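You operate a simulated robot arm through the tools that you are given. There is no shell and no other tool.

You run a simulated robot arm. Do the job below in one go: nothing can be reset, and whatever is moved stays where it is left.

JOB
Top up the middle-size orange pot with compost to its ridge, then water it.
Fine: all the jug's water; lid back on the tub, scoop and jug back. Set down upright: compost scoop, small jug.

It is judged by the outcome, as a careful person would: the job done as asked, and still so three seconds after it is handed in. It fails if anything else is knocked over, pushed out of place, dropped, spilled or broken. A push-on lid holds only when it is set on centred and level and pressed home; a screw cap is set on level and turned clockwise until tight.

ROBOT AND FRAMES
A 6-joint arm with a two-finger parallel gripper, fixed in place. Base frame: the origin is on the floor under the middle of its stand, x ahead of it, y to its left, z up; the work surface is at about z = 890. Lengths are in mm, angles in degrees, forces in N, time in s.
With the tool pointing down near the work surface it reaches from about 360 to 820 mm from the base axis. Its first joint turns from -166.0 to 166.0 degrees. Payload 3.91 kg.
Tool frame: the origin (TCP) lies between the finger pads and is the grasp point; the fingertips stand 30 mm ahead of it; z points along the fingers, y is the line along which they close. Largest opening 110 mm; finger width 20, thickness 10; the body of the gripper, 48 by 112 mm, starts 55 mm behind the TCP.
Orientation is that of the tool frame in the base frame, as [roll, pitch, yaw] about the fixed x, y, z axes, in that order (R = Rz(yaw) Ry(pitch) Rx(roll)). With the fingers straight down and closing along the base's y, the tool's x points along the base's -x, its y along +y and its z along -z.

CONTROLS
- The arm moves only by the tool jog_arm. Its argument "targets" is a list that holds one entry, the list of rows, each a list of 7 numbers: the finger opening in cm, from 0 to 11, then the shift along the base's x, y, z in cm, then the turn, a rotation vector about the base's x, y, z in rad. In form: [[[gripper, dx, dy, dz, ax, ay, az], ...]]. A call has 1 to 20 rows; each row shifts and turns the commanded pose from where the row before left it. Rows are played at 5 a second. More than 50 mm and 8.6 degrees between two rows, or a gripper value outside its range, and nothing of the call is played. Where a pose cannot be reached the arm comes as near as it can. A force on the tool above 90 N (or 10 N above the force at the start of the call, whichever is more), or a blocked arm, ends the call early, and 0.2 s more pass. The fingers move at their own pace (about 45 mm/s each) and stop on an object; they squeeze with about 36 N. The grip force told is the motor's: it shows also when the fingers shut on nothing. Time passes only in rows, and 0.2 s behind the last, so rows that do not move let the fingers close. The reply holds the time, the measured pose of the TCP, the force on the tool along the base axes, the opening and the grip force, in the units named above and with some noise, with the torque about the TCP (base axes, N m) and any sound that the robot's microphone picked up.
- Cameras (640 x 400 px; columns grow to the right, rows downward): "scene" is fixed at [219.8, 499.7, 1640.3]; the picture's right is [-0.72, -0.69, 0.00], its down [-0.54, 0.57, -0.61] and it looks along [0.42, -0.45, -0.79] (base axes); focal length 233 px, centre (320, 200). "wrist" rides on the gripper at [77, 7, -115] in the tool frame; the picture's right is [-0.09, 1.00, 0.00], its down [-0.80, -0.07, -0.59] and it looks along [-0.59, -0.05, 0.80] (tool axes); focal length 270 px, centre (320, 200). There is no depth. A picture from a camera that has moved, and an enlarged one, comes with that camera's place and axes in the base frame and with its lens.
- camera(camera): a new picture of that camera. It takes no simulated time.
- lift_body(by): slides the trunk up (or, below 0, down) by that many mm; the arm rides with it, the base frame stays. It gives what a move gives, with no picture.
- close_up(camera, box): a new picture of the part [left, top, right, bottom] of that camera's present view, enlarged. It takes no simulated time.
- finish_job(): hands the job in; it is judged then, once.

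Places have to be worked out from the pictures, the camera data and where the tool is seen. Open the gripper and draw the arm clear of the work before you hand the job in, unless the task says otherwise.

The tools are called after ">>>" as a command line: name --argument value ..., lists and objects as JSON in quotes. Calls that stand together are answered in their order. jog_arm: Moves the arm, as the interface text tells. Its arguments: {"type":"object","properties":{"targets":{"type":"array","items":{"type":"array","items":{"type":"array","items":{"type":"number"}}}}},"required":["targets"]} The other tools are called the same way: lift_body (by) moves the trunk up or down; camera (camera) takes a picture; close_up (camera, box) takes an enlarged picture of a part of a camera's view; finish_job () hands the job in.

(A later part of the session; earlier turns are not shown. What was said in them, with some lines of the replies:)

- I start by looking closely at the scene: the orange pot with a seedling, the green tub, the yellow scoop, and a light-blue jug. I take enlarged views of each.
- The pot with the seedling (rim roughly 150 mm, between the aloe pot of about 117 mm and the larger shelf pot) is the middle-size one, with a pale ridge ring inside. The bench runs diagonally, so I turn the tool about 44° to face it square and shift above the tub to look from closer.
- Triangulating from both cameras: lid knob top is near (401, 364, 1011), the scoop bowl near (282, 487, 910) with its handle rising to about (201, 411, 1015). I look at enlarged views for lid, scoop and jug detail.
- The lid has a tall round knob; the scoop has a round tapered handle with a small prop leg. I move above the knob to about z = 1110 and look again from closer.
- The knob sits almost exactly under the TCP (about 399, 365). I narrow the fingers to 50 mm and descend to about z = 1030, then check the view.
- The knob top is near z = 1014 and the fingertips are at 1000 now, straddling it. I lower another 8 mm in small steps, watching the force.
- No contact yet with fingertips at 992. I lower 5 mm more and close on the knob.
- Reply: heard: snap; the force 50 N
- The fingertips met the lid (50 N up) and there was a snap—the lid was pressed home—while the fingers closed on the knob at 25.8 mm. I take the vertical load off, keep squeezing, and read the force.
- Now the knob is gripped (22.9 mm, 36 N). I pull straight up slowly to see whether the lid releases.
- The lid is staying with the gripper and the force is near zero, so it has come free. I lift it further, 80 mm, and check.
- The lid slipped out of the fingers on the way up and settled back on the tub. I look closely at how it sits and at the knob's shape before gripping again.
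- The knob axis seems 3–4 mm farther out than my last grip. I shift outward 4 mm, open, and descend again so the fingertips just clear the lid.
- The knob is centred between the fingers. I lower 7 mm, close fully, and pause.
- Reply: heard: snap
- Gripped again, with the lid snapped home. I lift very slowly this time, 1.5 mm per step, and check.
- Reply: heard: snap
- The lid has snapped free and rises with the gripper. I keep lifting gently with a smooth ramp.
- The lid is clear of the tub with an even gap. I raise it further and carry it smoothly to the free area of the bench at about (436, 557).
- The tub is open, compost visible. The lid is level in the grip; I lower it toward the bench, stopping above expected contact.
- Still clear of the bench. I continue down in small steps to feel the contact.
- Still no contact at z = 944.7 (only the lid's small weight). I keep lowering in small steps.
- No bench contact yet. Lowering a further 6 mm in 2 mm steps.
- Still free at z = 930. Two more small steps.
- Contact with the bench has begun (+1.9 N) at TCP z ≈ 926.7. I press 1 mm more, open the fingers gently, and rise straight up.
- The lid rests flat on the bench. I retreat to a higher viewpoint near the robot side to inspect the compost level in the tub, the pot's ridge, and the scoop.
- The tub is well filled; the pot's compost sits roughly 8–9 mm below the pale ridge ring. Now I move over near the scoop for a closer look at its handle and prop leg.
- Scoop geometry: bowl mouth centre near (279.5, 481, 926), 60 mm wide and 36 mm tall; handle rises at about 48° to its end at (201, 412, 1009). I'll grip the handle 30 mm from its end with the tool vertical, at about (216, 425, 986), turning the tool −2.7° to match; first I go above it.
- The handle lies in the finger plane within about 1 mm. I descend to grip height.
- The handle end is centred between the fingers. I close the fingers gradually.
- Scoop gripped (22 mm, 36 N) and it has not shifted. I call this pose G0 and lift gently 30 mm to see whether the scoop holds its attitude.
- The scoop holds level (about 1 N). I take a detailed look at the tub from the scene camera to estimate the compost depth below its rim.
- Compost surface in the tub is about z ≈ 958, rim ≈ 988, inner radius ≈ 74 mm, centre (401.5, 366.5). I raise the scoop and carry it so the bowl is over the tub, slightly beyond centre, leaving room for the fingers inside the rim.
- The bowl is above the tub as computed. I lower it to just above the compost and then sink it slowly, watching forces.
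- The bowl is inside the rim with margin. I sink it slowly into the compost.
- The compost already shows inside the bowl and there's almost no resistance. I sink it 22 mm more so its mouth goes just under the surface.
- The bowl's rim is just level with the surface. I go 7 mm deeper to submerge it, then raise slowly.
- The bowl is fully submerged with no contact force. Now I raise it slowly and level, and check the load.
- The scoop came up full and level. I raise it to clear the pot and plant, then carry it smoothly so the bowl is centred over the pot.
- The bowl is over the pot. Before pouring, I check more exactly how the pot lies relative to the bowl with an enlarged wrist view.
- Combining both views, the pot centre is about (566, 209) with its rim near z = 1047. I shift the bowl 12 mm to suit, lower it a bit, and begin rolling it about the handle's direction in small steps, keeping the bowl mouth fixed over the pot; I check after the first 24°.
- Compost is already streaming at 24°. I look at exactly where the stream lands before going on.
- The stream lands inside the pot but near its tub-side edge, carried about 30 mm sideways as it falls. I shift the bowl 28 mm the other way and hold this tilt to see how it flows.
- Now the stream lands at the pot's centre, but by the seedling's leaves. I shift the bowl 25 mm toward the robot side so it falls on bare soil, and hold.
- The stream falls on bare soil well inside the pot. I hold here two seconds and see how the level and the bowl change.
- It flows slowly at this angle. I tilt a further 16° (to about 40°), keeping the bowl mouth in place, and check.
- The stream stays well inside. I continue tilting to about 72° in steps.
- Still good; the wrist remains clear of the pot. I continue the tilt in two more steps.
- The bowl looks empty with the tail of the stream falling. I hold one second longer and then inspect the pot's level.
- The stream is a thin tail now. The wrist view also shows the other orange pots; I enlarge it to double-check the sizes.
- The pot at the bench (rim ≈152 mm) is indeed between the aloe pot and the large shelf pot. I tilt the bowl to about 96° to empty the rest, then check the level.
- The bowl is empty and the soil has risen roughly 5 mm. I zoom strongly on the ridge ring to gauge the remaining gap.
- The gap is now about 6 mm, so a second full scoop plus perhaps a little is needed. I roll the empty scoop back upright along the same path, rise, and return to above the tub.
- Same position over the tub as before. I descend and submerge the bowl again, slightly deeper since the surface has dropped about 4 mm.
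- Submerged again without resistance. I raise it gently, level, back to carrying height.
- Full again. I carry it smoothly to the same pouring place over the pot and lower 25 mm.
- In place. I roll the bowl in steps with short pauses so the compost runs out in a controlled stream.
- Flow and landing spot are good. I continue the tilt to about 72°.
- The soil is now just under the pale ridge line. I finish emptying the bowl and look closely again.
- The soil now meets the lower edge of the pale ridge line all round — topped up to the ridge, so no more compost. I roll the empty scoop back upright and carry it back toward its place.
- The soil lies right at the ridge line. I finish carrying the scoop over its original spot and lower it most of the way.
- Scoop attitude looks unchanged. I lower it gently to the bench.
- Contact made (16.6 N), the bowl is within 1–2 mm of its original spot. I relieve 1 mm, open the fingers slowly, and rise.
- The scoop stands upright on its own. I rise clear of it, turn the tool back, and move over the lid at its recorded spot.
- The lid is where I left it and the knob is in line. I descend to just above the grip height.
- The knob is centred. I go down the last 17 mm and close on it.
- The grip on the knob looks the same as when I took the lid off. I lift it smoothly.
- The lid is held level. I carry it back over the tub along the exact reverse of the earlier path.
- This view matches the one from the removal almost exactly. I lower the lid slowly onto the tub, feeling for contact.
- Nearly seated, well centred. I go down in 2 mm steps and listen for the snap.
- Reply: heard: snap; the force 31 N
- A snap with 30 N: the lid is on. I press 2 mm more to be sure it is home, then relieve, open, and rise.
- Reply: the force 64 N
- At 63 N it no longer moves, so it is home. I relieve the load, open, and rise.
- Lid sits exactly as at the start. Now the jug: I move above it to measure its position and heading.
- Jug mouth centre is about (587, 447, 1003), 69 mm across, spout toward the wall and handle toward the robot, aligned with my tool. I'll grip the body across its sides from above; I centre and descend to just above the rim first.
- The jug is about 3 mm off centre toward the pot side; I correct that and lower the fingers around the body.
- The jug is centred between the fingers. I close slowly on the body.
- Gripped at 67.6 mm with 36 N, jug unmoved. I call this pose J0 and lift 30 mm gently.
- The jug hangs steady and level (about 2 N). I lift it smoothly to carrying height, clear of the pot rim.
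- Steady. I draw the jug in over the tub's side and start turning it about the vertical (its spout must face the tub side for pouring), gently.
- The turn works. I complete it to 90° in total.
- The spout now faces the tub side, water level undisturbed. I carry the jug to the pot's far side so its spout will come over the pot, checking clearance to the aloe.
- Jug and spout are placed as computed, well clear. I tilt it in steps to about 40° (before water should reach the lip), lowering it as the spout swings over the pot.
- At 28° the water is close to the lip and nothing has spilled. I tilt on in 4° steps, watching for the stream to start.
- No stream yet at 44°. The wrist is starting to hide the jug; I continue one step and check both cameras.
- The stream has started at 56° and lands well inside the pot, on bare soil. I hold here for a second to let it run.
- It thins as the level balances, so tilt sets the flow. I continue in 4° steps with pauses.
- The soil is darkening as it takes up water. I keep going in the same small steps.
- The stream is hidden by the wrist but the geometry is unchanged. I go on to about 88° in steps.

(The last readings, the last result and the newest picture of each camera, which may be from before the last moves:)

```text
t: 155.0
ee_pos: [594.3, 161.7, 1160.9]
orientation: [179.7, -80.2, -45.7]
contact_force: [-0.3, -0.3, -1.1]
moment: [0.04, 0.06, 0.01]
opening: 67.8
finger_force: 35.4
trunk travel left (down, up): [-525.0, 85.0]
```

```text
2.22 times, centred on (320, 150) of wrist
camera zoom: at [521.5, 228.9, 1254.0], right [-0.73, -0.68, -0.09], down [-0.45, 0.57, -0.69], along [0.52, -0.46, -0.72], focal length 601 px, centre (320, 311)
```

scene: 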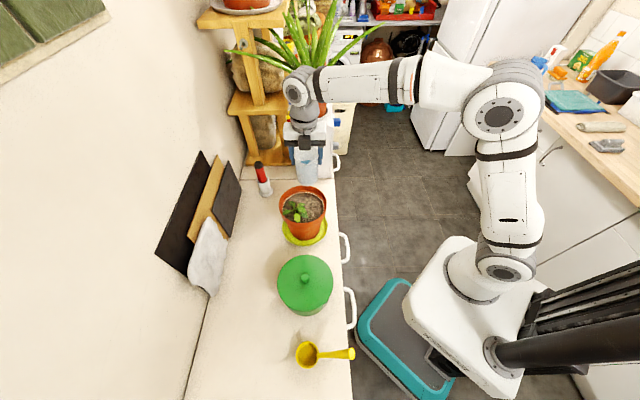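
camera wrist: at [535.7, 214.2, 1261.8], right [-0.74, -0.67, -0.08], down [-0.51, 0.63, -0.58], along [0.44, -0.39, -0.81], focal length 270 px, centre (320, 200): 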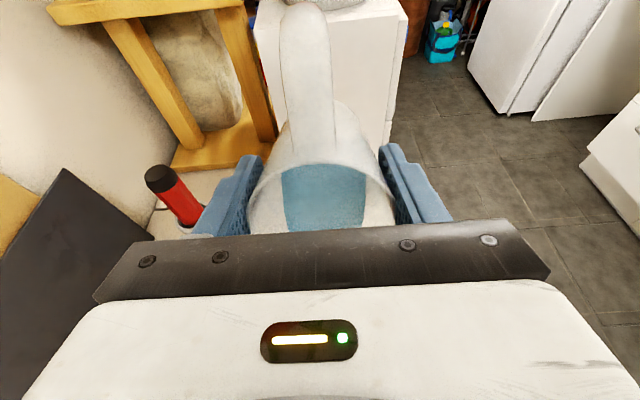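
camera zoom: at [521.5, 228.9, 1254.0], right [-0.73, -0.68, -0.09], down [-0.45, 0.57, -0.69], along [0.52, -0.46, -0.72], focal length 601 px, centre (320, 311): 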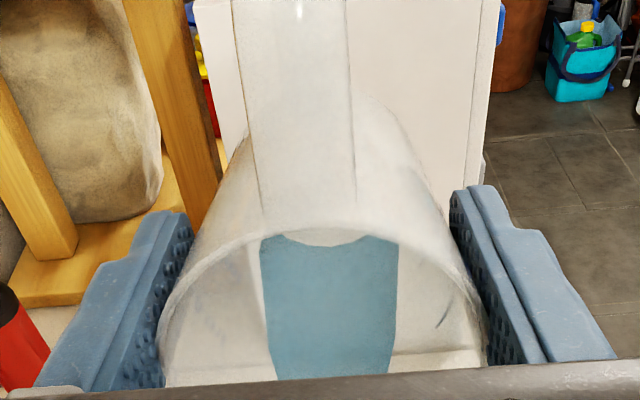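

A thin sheet of water remains along the lower wall. I tilt further, past horizontal, to drain it.

>>> jog_arm --targets '[[[4, -0.222, 0.231, 0.23, -0.0505, -0.0485, 0], [4, 0, 0, 0, 0, 0, 0], [4, 0, 0, 0, 0, 0, 0], [4, -0.235, 0.245, 0.21, -0.0505, -0.0485, 0], [4, 0, 0, 0, 0, 0, 0], [4, 0, 0, 0, 0, 0, 0], [4, -0.242, 0.252, 0.19, -0.0505, -0.0485, 0], [4, 0, 0, 0, 0, 0, 0], [4, 0, 0, 0, 0, 0, 0]]]'

>>> close_up --camera "scene" --box '[265, 140, 355, 240]'

>>> close_up --camera "wrist" --box '[220, 60, 420, 240]'

```text
t: 157.0
ee_pos: [589.4, 168.7, 1167.0]
orientation: [1.9, -87.7, 132.1]
contact_force: [0.0, -0.2, -1.5]
moment: [0.03, 0.02, -0.01]
opening: 67.6
finger_force: 35.4
trunk travel left (down, up): [-525.0, 85.0]
```

```text
4.00 times, centred on (310, 190) of scene
camera zoom: at [219.8, 499.7, 1640.3], right [-0.72, -0.69, 0.0], down [-0.54, 0.57, -0.61], along [0.42, -0.45, -0.79], focal length 931 px, centre (360, 240)
```

zoom: 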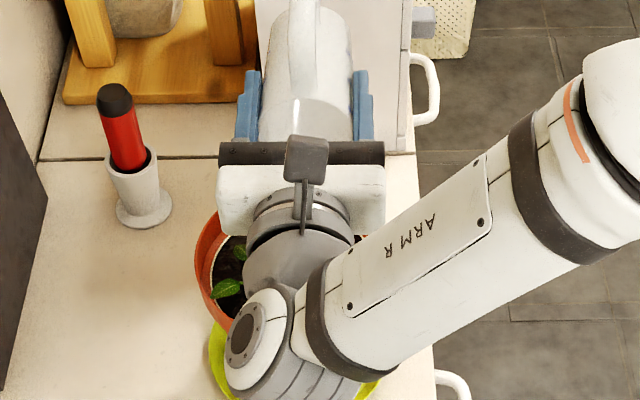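

```text
2.22 times, centred on (320, 150) of wrist
camera zoom: at [502.6, 249.1, 1237.7], right [-0.72, -0.69, -0.09], down [-0.34, 0.45, -0.82], along [0.61, -0.56, -0.56], focal length 601 px, centre (320, 311)
```

zoom: 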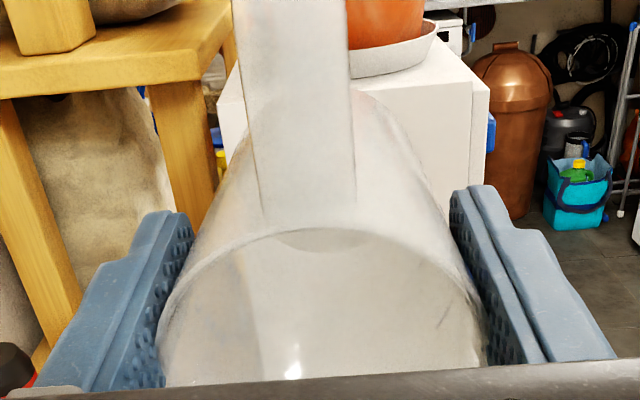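

The jug now looks empty. To be sure of every drop, I tilt about 12° more and wait.

>>> jog_arm --targets '[[[4, -0.249, 0.26, 0.17, -0.0505, -0.0485, 0], [4, 0, 0, 0, 0, 0, 0], [4, -0.256, 0.267, 0.13, -0.0505, -0.0485, 0], [4, 0, 0, 0, 0, 0, 0], [4, -0.27, 0.281, 0.11, -0.0505, -0.0485, 0], [4, 0, 0, 0, 0, 0, 0], [4, 0, 0, 0, 0, 0, 0], [4, 0, 0, 0, 0, 0, 0], [4, 0, 0, 0, 0, 0, 0], [4, 0, 0, 0, 0, 0, 0]]]'

>>> close_up --camera "scene" --box '[265, 140, 355, 240]'

>>> close_up --camera "wrist" --box '[220, 60, 420, 240]'

```text
t: 159.2
ee_pos: [581.6, 177.4, 1170.1]
orientation: [0.3, -75.7, 133.6]
contact_force: [0.2, 0.5, -0.7]
moment: [0.04, 0.03, -0.01]
opening: 67.3
finger_force: 36.2
trunk travel left (down, up): [-525.0, 85.0]
```

```text
4.00 times, centred on (310, 190) of scene
camera zoom: at [219.8, 499.7, 1640.3], right [-0.72, -0.69, 0.0], down [-0.54, 0.57, -0.61], along [0.42, -0.45, -0.79], focal length 931 px, centre (360, 240)
```

zoom: 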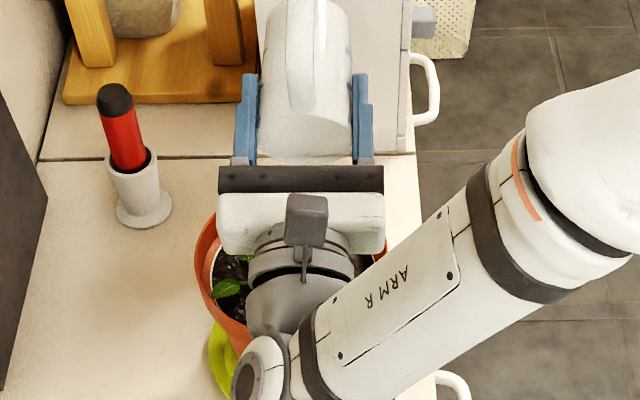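

```text
2.22 times, centred on (320, 150) of wrist
camera zoom: at [486.6, 266.3, 1215.3], right [-0.7, -0.71, -0.08], down [-0.21, 0.32, -0.92], along [0.68, -0.63, -0.38], focal length 601 px, centre (320, 311)
```

zoom: 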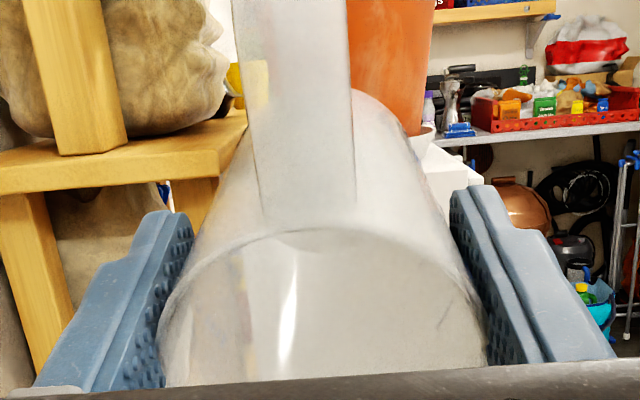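

The jug is empty. I tilt it back upright along the same path.

>>> jog_arm --targets '[[[4, 0.526, -0.548, -0.24, 0.101, 0.097, 0], [4, 0.491, -0.512, -0.36, 0.101, 0.097, 0], [4, 0.457, -0.476, -0.44, 0.101, 0.097, 0], [4, 0.408, -0.425, -0.54, 0.101, 0.097, 0], [4, 0.353, -0.368, -0.61, 0.101, 0.097, 0], [4, 0.291, -0.303, -0.67, 0.101, 0.097, 0], [4, 0.222, -0.231, -0.06, 0.101, 0.097, 0], [4, 0.14, -0.15, 0.02, 0.101, 0.097, 0], [4, 0.08, -0.08, 0.4, 0.101, 0.097, 0], [4, 0, 0, 1.2, 0.101, 0.097, 0], [4, -0.083, 0.087, 1.02, 0.101, 0.097, 0], [4, -0.154, 0.16, 0.73, 0.101, 0.097, 0], [4, -0.227, 0.237, 0.48, 0.101, 0.097, 0], [4, 0, 0, 0, 0, 0, 0]]]'

>>> camera --camera "scene"

>>> close_up --camera "scene" --box '[265, 140, 355, 255]'

>>> close_up --camera "wrist" --box '[220, 0, 420, 240]'

```text
t: 162.2
ee_pos: [606.9, 151.9, 1178.5]
orientation: [180.0, 0.2, -46.1]
contact_force: [0.3, -0.7, -0.8]
moment: [0.01, 0.02, 0.01]
opening: 67.7
finger_force: 36.1
trunk travel left (down, up): [-525.0, 85.0]
```

```text
taken
```

scene: 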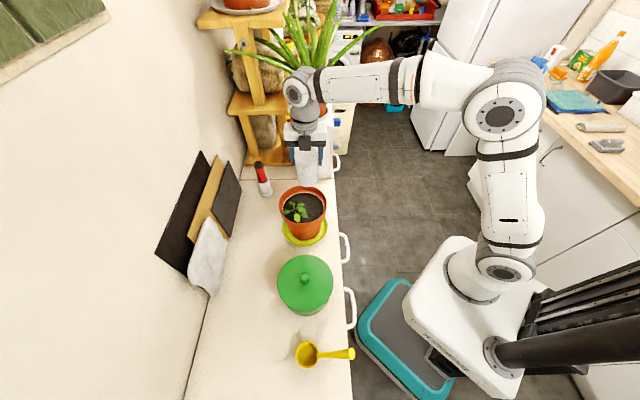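

```text
3.48 times, centred on (310, 198) of scene
camera zoom: at [219.8, 499.7, 1640.3], right [-0.72, -0.69, 0.0], down [-0.54, 0.57, -0.61], along [0.42, -0.45, -0.79], focal length 810 px, centre (355, 209)
```

zoom: 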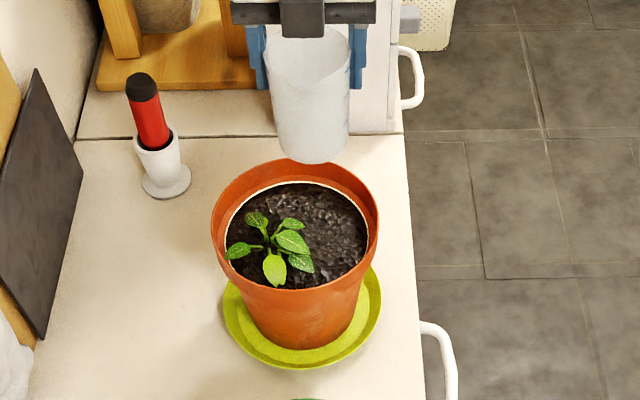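

```text
1.67 times, centred on (320, 120) of wrist
camera zoom: at [654.7, 90.5, 1292.2], right [-0.78, -0.63, 0.0], down [-0.5, 0.62, 0.6], along [-0.37, 0.46, -0.8], focal length 450 px, centre (320, 333)
```

zoom: 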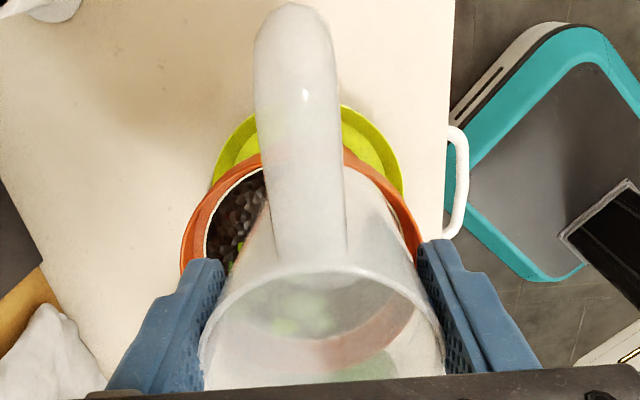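

The soil is evenly wet, no spills on saucer or bench, and the jug is empty. I carry the jug back toward the side and turn it back.

>>> jog_arm --targets '[[[4, -0.49, 0.72, 0, 0, 0, 0], [4, -1.0, 1.42, 0, 0, 0, 0], [4, -1.37, 1.95, 0, 0, 0, 0], [4, -1.62, 2.31, 0, 0, 0, 0], [4, -1.75, 2.49, 0, 0, 0, 0], [4, -1.75, 2.49, 0, 0, 0, 0], [4, -1.62, 2.31, 0, 0, 0, 0], [4, -1.37, 1.95, 0, 0, 0, 0], [4, -1.0, 1.42, 0, 0, 0, 0], [4, -0.5, 0.71, 0, 0, 0, 0], [4, 0, 0, 0, 0, 0, -0.07], [4, 0, 0, 0, 0, 0, -0.1], [4, 0, 0, 0, 0, 0, -0.1], [4, 0, 0, 0, 0, 0, -0.1], [4, 0, 0, 0, 0, 0, -0.1], [4, 0, 0, 0, 0, 0, -0.1], [4, 0, 0, 0, 0, 0, -0.1], [4, 0, 0, 0, 0, 0, -0.1], [4, 0, 0, 0, 0, 0, -0.1], [4, 0, 0, 0, 0, 0, -0.1]]]'

>>> camera --camera "scene"

```text
t: 166.4
ee_pos: [481.9, 328.8, 1180.5]
orientation: [180.0, 0.1, -101.9]
contact_force: [0.1, 0.6, -1.6]
moment: [0.05, 0.01, 0.0]
opening: 67.5
finger_force: 35.8
trunk travel left (down, up): [-525.0, 85.0]
```

```text
taken
```

scene: 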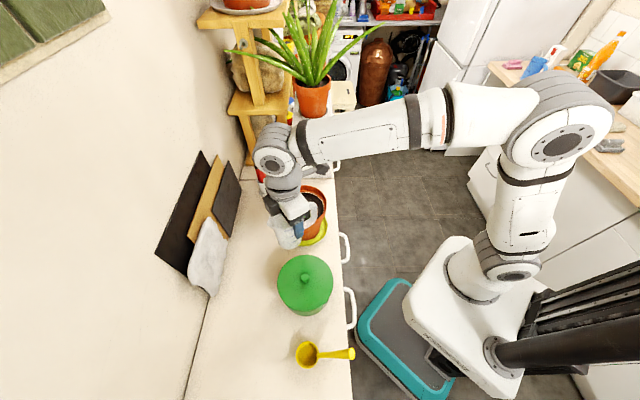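

Continuing: I finish the turn and carry the jug back over its original spot.

>>> jog_arm --targets '[[[4, 0, 0, 0, 0, 0, -0.1], [4, 0, 0, 0, 0, 0, -0.1], [4, 0, 0, 0, 0, 0, -0.1], [4, 0, 0, 0, 0, 0, -0.1], [4, 0, 0, 0, 0, 0, -0.1], [4, 0, 0, 0, 0, 0, -0.1], [4, 0.64, 0.67, 0, 0, 0, 0], [4, 1.08, 1.15, 0, 0, 0, 0], [4, 1.61, 1.73, 0, 0, 0, 0], [4, 2.04, 2.19, 0, 0, 0, 0], [4, 2.04, 2.19, 0, 0, 0, 0], [4, 1.61, 1.73, 0, 0, 0, 0], [4, 1.08, 1.15, 0, 0, 0, 0], [4, 0.65, 0.69, 0, 0, 0, 0], [4, 0, 0, 0, 0, 0, 0]]]'

>>> camera --camera "scene"

>>> camera --camera "wrist"

```text
t: 169.6
ee_pos: [586.7, 443.9, 1179.8]
orientation: [180.0, 0.1, -136.1]
contact_force: [-1.3, 0.4, -1.1]
moment: [-0.01, 0.0, 0.0]
opening: 67.6
finger_force: 35.8
trunk travel left (down, up): [-525.0, 85.0]
```

```text
taken
```

scene: 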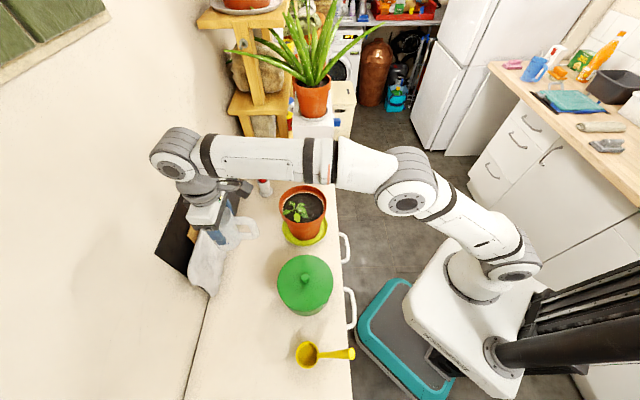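

```text
taken
camera wrist: at [527.0, 395.7, 1292.5], right [-0.63, 0.78, 0.0], down [0.63, 0.5, 0.6], along [0.46, 0.37, -0.8], focal length 270 px, centre (320, 200)
```

wrist: 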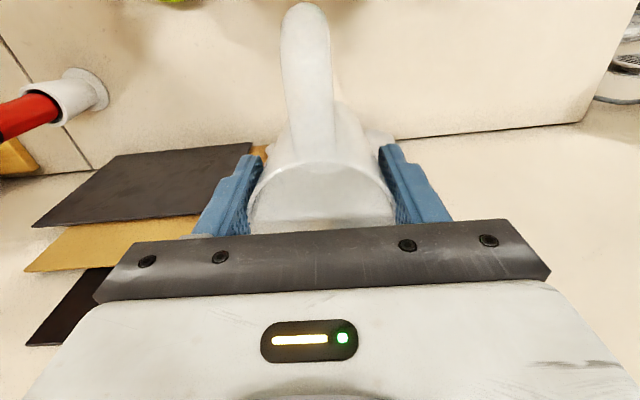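

The jug is back over its spot with the original heading. I lower it most of the way, then feel for the bench.

>>> jog_arm --targets '[[[4, 0, 0, -0.8, 0, 0, 0], [4, 0, 0, -1.5, 0, 0, 0], [4, 0, 0, -2, 0, 0, 0], [4, 0, 0, -2, 0, 0, 0], [4, 0, 0, -2, 0, 0, 0], [4, 0, 0, -2, 0, 0, 0], [4, 0, 0, -2, 0, 0, 0], [4, 0, 0, -2, 0, 0, 0], [4, 0, 0, -1.5, 0, 0, 0], [4, 0, 0, -1.2, 0, 0, 0], [4, 0, 0, -0.9, 0, 0, 0], [4, 0, 0, -0.6, 0, 0, 0], [4, 0, 0, -0.4, 0, 0, 0], [4, 0, 0, 0, 0, 0, 0]]]'

>>> close_up --camera "scene" --box '[180, 170, 300, 300]'

```text
t: 172.6
ee_pos: [589.5, 444.8, 990.8]
orientation: [179.9, 0.0, -136.0]
contact_force: [0.1, -0.4, -1.5]
moment: [0.05, -0.01, 0.03]
opening: 67.4
finger_force: 36.4
trunk travel left (down, up): [-525.0, 85.0]
```

```text
3.08 times, centred on (240, 235) of scene
camera zoom: at [219.8, 499.7, 1640.3], right [-0.72, -0.69, 0.0], down [-0.54, 0.57, -0.61], along [0.42, -0.45, -0.79], focal length 716 px, centre (566, 92)
```

zoom: 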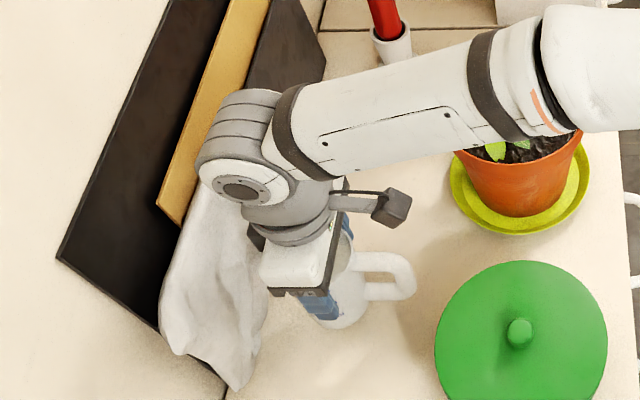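

>>> jog_arm --targets '[[[4, 0, 0, -0.4, 0, 0, 0], [4, 0, 0, -0.4, 0, 0, 0], [4, 0, 0, -0.3, 0, 0, 0], [4, 0, 0, -0.2, 0, 0, 0], [4, 0, 0, 0, 0, 0, 0]]]'

```text
t: 173.8
ee_pos: [590.0, 443.5, 978.4]
orientation: [-180.0, 0.2, -136.2]
contact_force: [0.7, 0.7, -0.9]
moment: [-0.01, -0.01, 0.01]
opening: 67.6
finger_force: 36.0
trunk travel left (down, up): [-525.0, 85.0]
```

Still just the jug's weight, so 2 mm remain by my count. I lower in 1 mm steps until contact shows.

>>> jog_arm --targets '[[[4, 0, 0, -0.1, 0, 0, 0], [4, 0, 0, -0.1, 0, 0, 0], [4, 0, 0, 0, 0, 0, 0]]]'

```text
t: 174.6
ee_pos: [589.1, 444.1, 977.7]
orientation: [-180.0, 0.3, -136.1]
contact_force: [2.9, 0.4, 10.2]
moment: [-0.15, -0.28, 0.03]
opening: 67.5
finger_force: 36.1
trunk travel left (down, up): [-525.0, 85.0]
```

Contact (10 N): the jug stands on the bench. I open the fingers slowly, evenly, and rise straight up.

>>> jog_arm --targets '[[[6, 0, 0, 0.05, 0, 0, 0], [6.8, 0, 0, 0, 0, 0, 0], [7.2, 0, 0, 0, 0, 0, 0], [8, 0, 0, 0, 0, 0, 0], [9, 0, 0, 0, 0, 0, 0], [10, 0, 0, 0, 0, 0, 0], [10, 0, 0, 0, 0, 0, 0]]]'

>>> camera --camera "wrist"

```text
t: 176.2
ee_pos: [588.3, 444.7, 976.6]
orientation: [179.9, 0.1, -136.0]
contact_force: [-0.1, 0.4, 0.7]
moment: [-0.02, -0.01, 0.0]
opening: 100.1
finger_force: 0.1
trunk travel left (down, up): [-525.0, 85.0]
```

```text
taken
camera wrist: at [528.3, 395.1, 1089.3], right [-0.63, 0.78, 0.0], down [0.63, 0.5, 0.6], along [0.46, 0.37, -0.8], focal length 270 px, centre (320, 200)
```

wrist: 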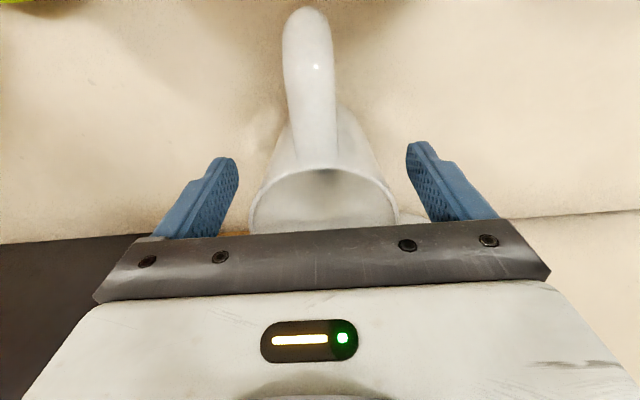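

The jug is free and stands where it was. I rise straight up and then draw the arm back clear of the bench.

>>> jog_arm --targets '[[[10, 0, 0, 1, 0, 0, 0], [10, 0, 0, 2, 0, 0, 0], [10, 0, 0, 3, 0, 0, 0], [10, 0, 0, 3, 0, 0, 0], [10, 0, 0, 3, 0, 0, 0], [10, 0, 0, 3, 0, 0, 0], [10, 0, 0, 3, 0, 0, 0], [10, 0, 0, 3, 0, 0, 0], [10, 0, 0, 3, 0, 0, 0], [10, -2.4, -1.4, 2, 0, 0, 0], [10, -2.9, -1.7, 2, 0, 0, 0], [10, -2.9, -1.7, 2, 0, 0, 0], [10, -2.9, -1.7, 2, 0, 0, 0], [10, -2.9, -1.7, 2, 0, 0, 0], [10, -2.9, -1.7, 2, 0, 0, 0], [10, -2.9, -1.7, 2, 0, 0, 0], [10, -2.9, -1.7, 2, 0, 0, 0], [10, -2.9, -1.7, 0, 0, 0, 0], [10, 0, 0, 0, 0, 0, 0]]]'

>>> camera --camera "scene"

>>> camera --camera "wrist"

>>> close_up --camera "scene" --box '[205, 225, 285, 290]'

>>> close_up --camera "scene" --box '[265, 170, 345, 250]'

>>> close_up --camera "scene" --box '[260, 245, 370, 380]'

```text
t: 180.2
ee_pos: [334.4, 292.8, 1376.0]
orientation: [179.9, 0.0, -136.0]
contact_force: [-0.4, 0.2, -0.1]
moment: [0.0, 0.03, 0.0]
opening: 100.0
finger_force: 0.1
trunk travel left (down, up): [-525.0, 85.0]
```

```text
taken
```

scene: 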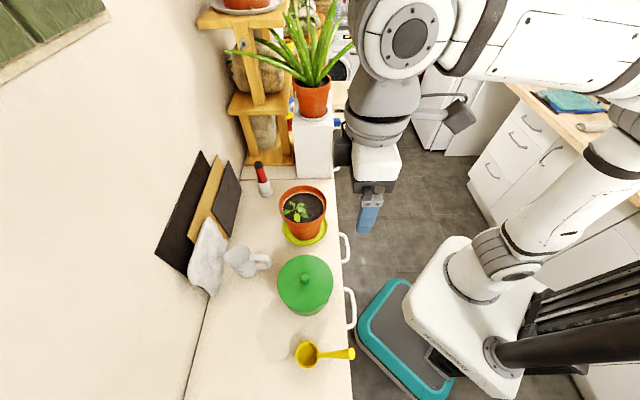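

```text
taken
camera wrist: at [272.9, 244.2, 1488.8], right [-0.63, 0.78, 0.0], down [0.63, 0.51, 0.59], along [0.46, 0.37, -0.8], focal length 270 px, centre (320, 200)
```

wrist: 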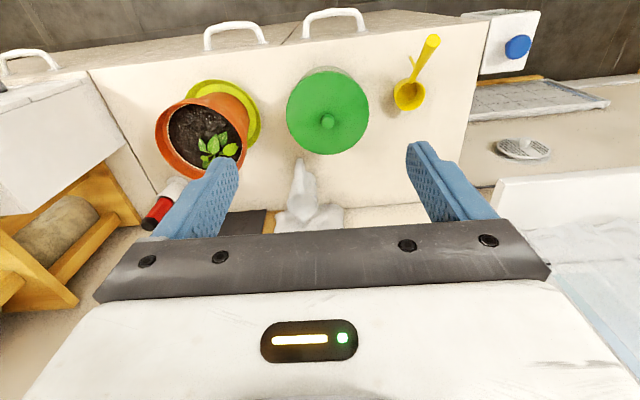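

```text
6.15 times, centred on (245, 258) of scene
camera zoom: at [219.8, 499.7, 1640.3], right [-0.72, -0.69, 0.0], down [-0.54, 0.57, -0.61], along [0.42, -0.45, -0.79], focal length 1433 px, centre (782, -154)
```

zoom: 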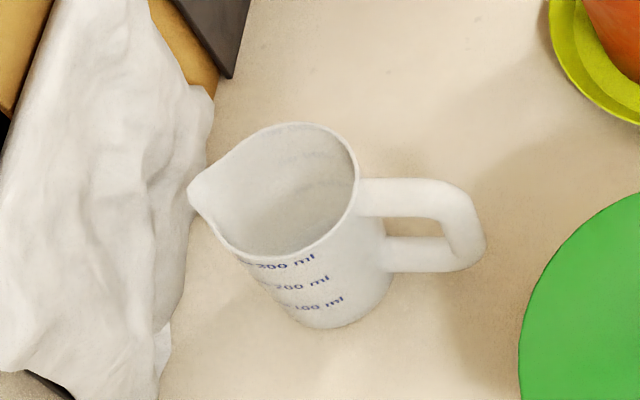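

```text
5.00 times, centred on (305, 210) of scene
camera zoom: at [219.8, 499.7, 1640.3], right [-0.72, -0.69, 0.0], down [-0.54, 0.57, -0.61], along [0.42, -0.45, -0.79], focal length 1164 px, centre (395, 150)
```

zoom: 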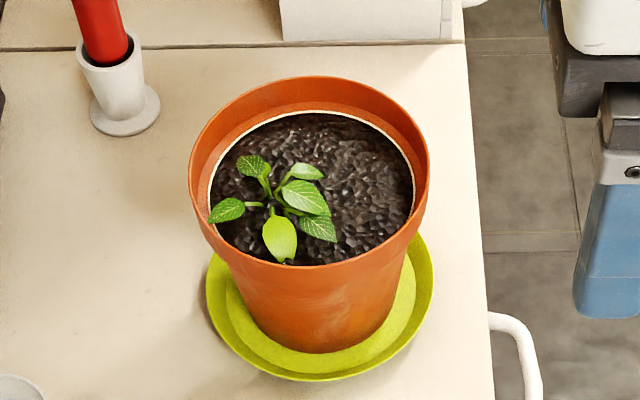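

```text
2.96 times, centred on (315, 312) of scene
camera zoom: at [219.8, 499.7, 1640.3], right [-0.72, -0.69, 0.0], down [-0.54, 0.57, -0.61], along [0.42, -0.45, -0.79], focal length 690 px, centre (335, -133)
```

zoom: 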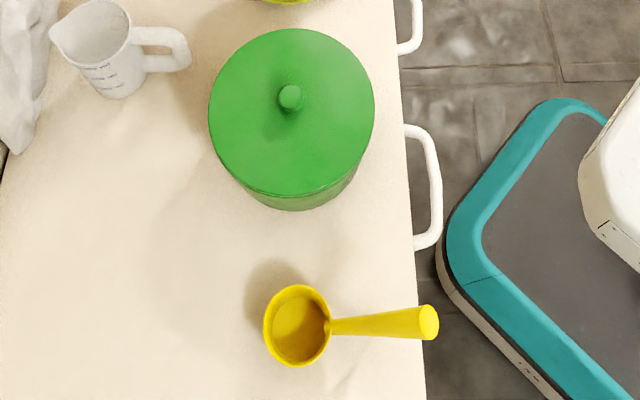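

Jug, scoop, tub and lid are in place with no spills. I check the wet soil level against the ridge once more.

>>> close_up --camera "scene" --box '[288, 186, 328, 211]'

>>> close_up --camera "wrist" --box '[150, 80, 270, 190]'

```text
16.00 times, centred on (308, 198) of scene
camera zoom: at [219.8, 499.7, 1640.3], right [-0.72, -0.69, 0.0], down [-0.54, 0.57, -0.61], along [0.42, -0.45, -0.79], focal length 3725 px, centre (512, 224)
```

zoom: 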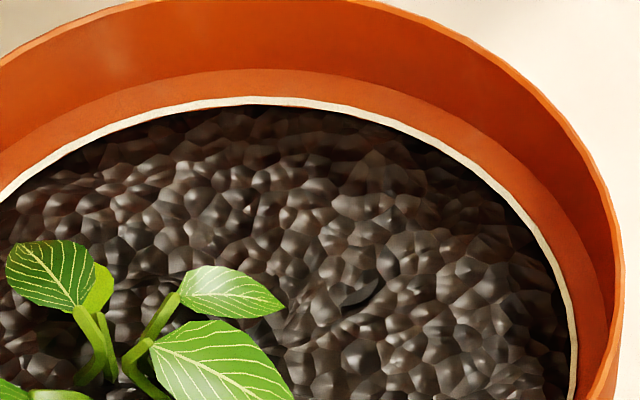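

```text
3.64 times, centred on (210, 135) of wrist
camera zoom: at [272.9, 244.2, 1488.8], right [-0.63, 0.78, 0.0], down [0.63, 0.51, 0.59], along [0.46, 0.37, -0.8], focal length 983 px, centre (720, 436)
```

zoom: 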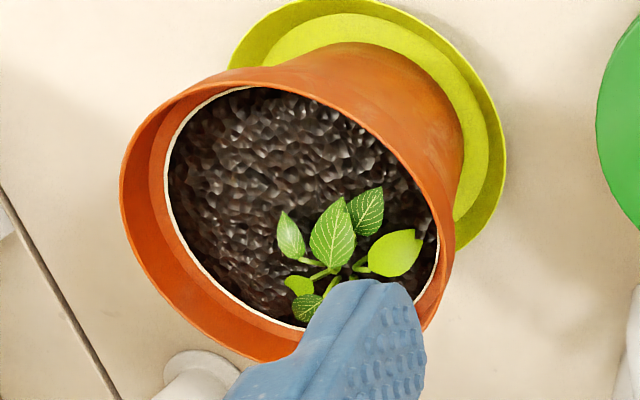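

The wet soil lies level with the ridge ring, the lid is on and pressed home, and the scoop and jug stand upright in their places. The gripper is open and the arm is drawn clear, so I hand the job in.

>>> finish_job

```text
The job is handed in.
```

The middle-size orange pot is topped up with compost to its ridge and watered, and I've handed the job in. It took two scoops of compost. The soil now sits at the lower edge of the pale ridge line, about 1–2 mm below its centre.

- **Water:** the whole jug went into the pot. The soil is evenly wet, and I saw no spills on the saucer or bench.
- **Tub lid:** it is back on. I heard it snap home, and it did not move under a 60 N press.
- **Scoop and jug:** both stand upright, within a few millimetres of where they started.
- **Slip:** on my first try at taking the lid off, it slipped from the fingers and settled back on the tub. I lifted it more slowly the second time.

The gripper is open and the arm is clear of the bench.
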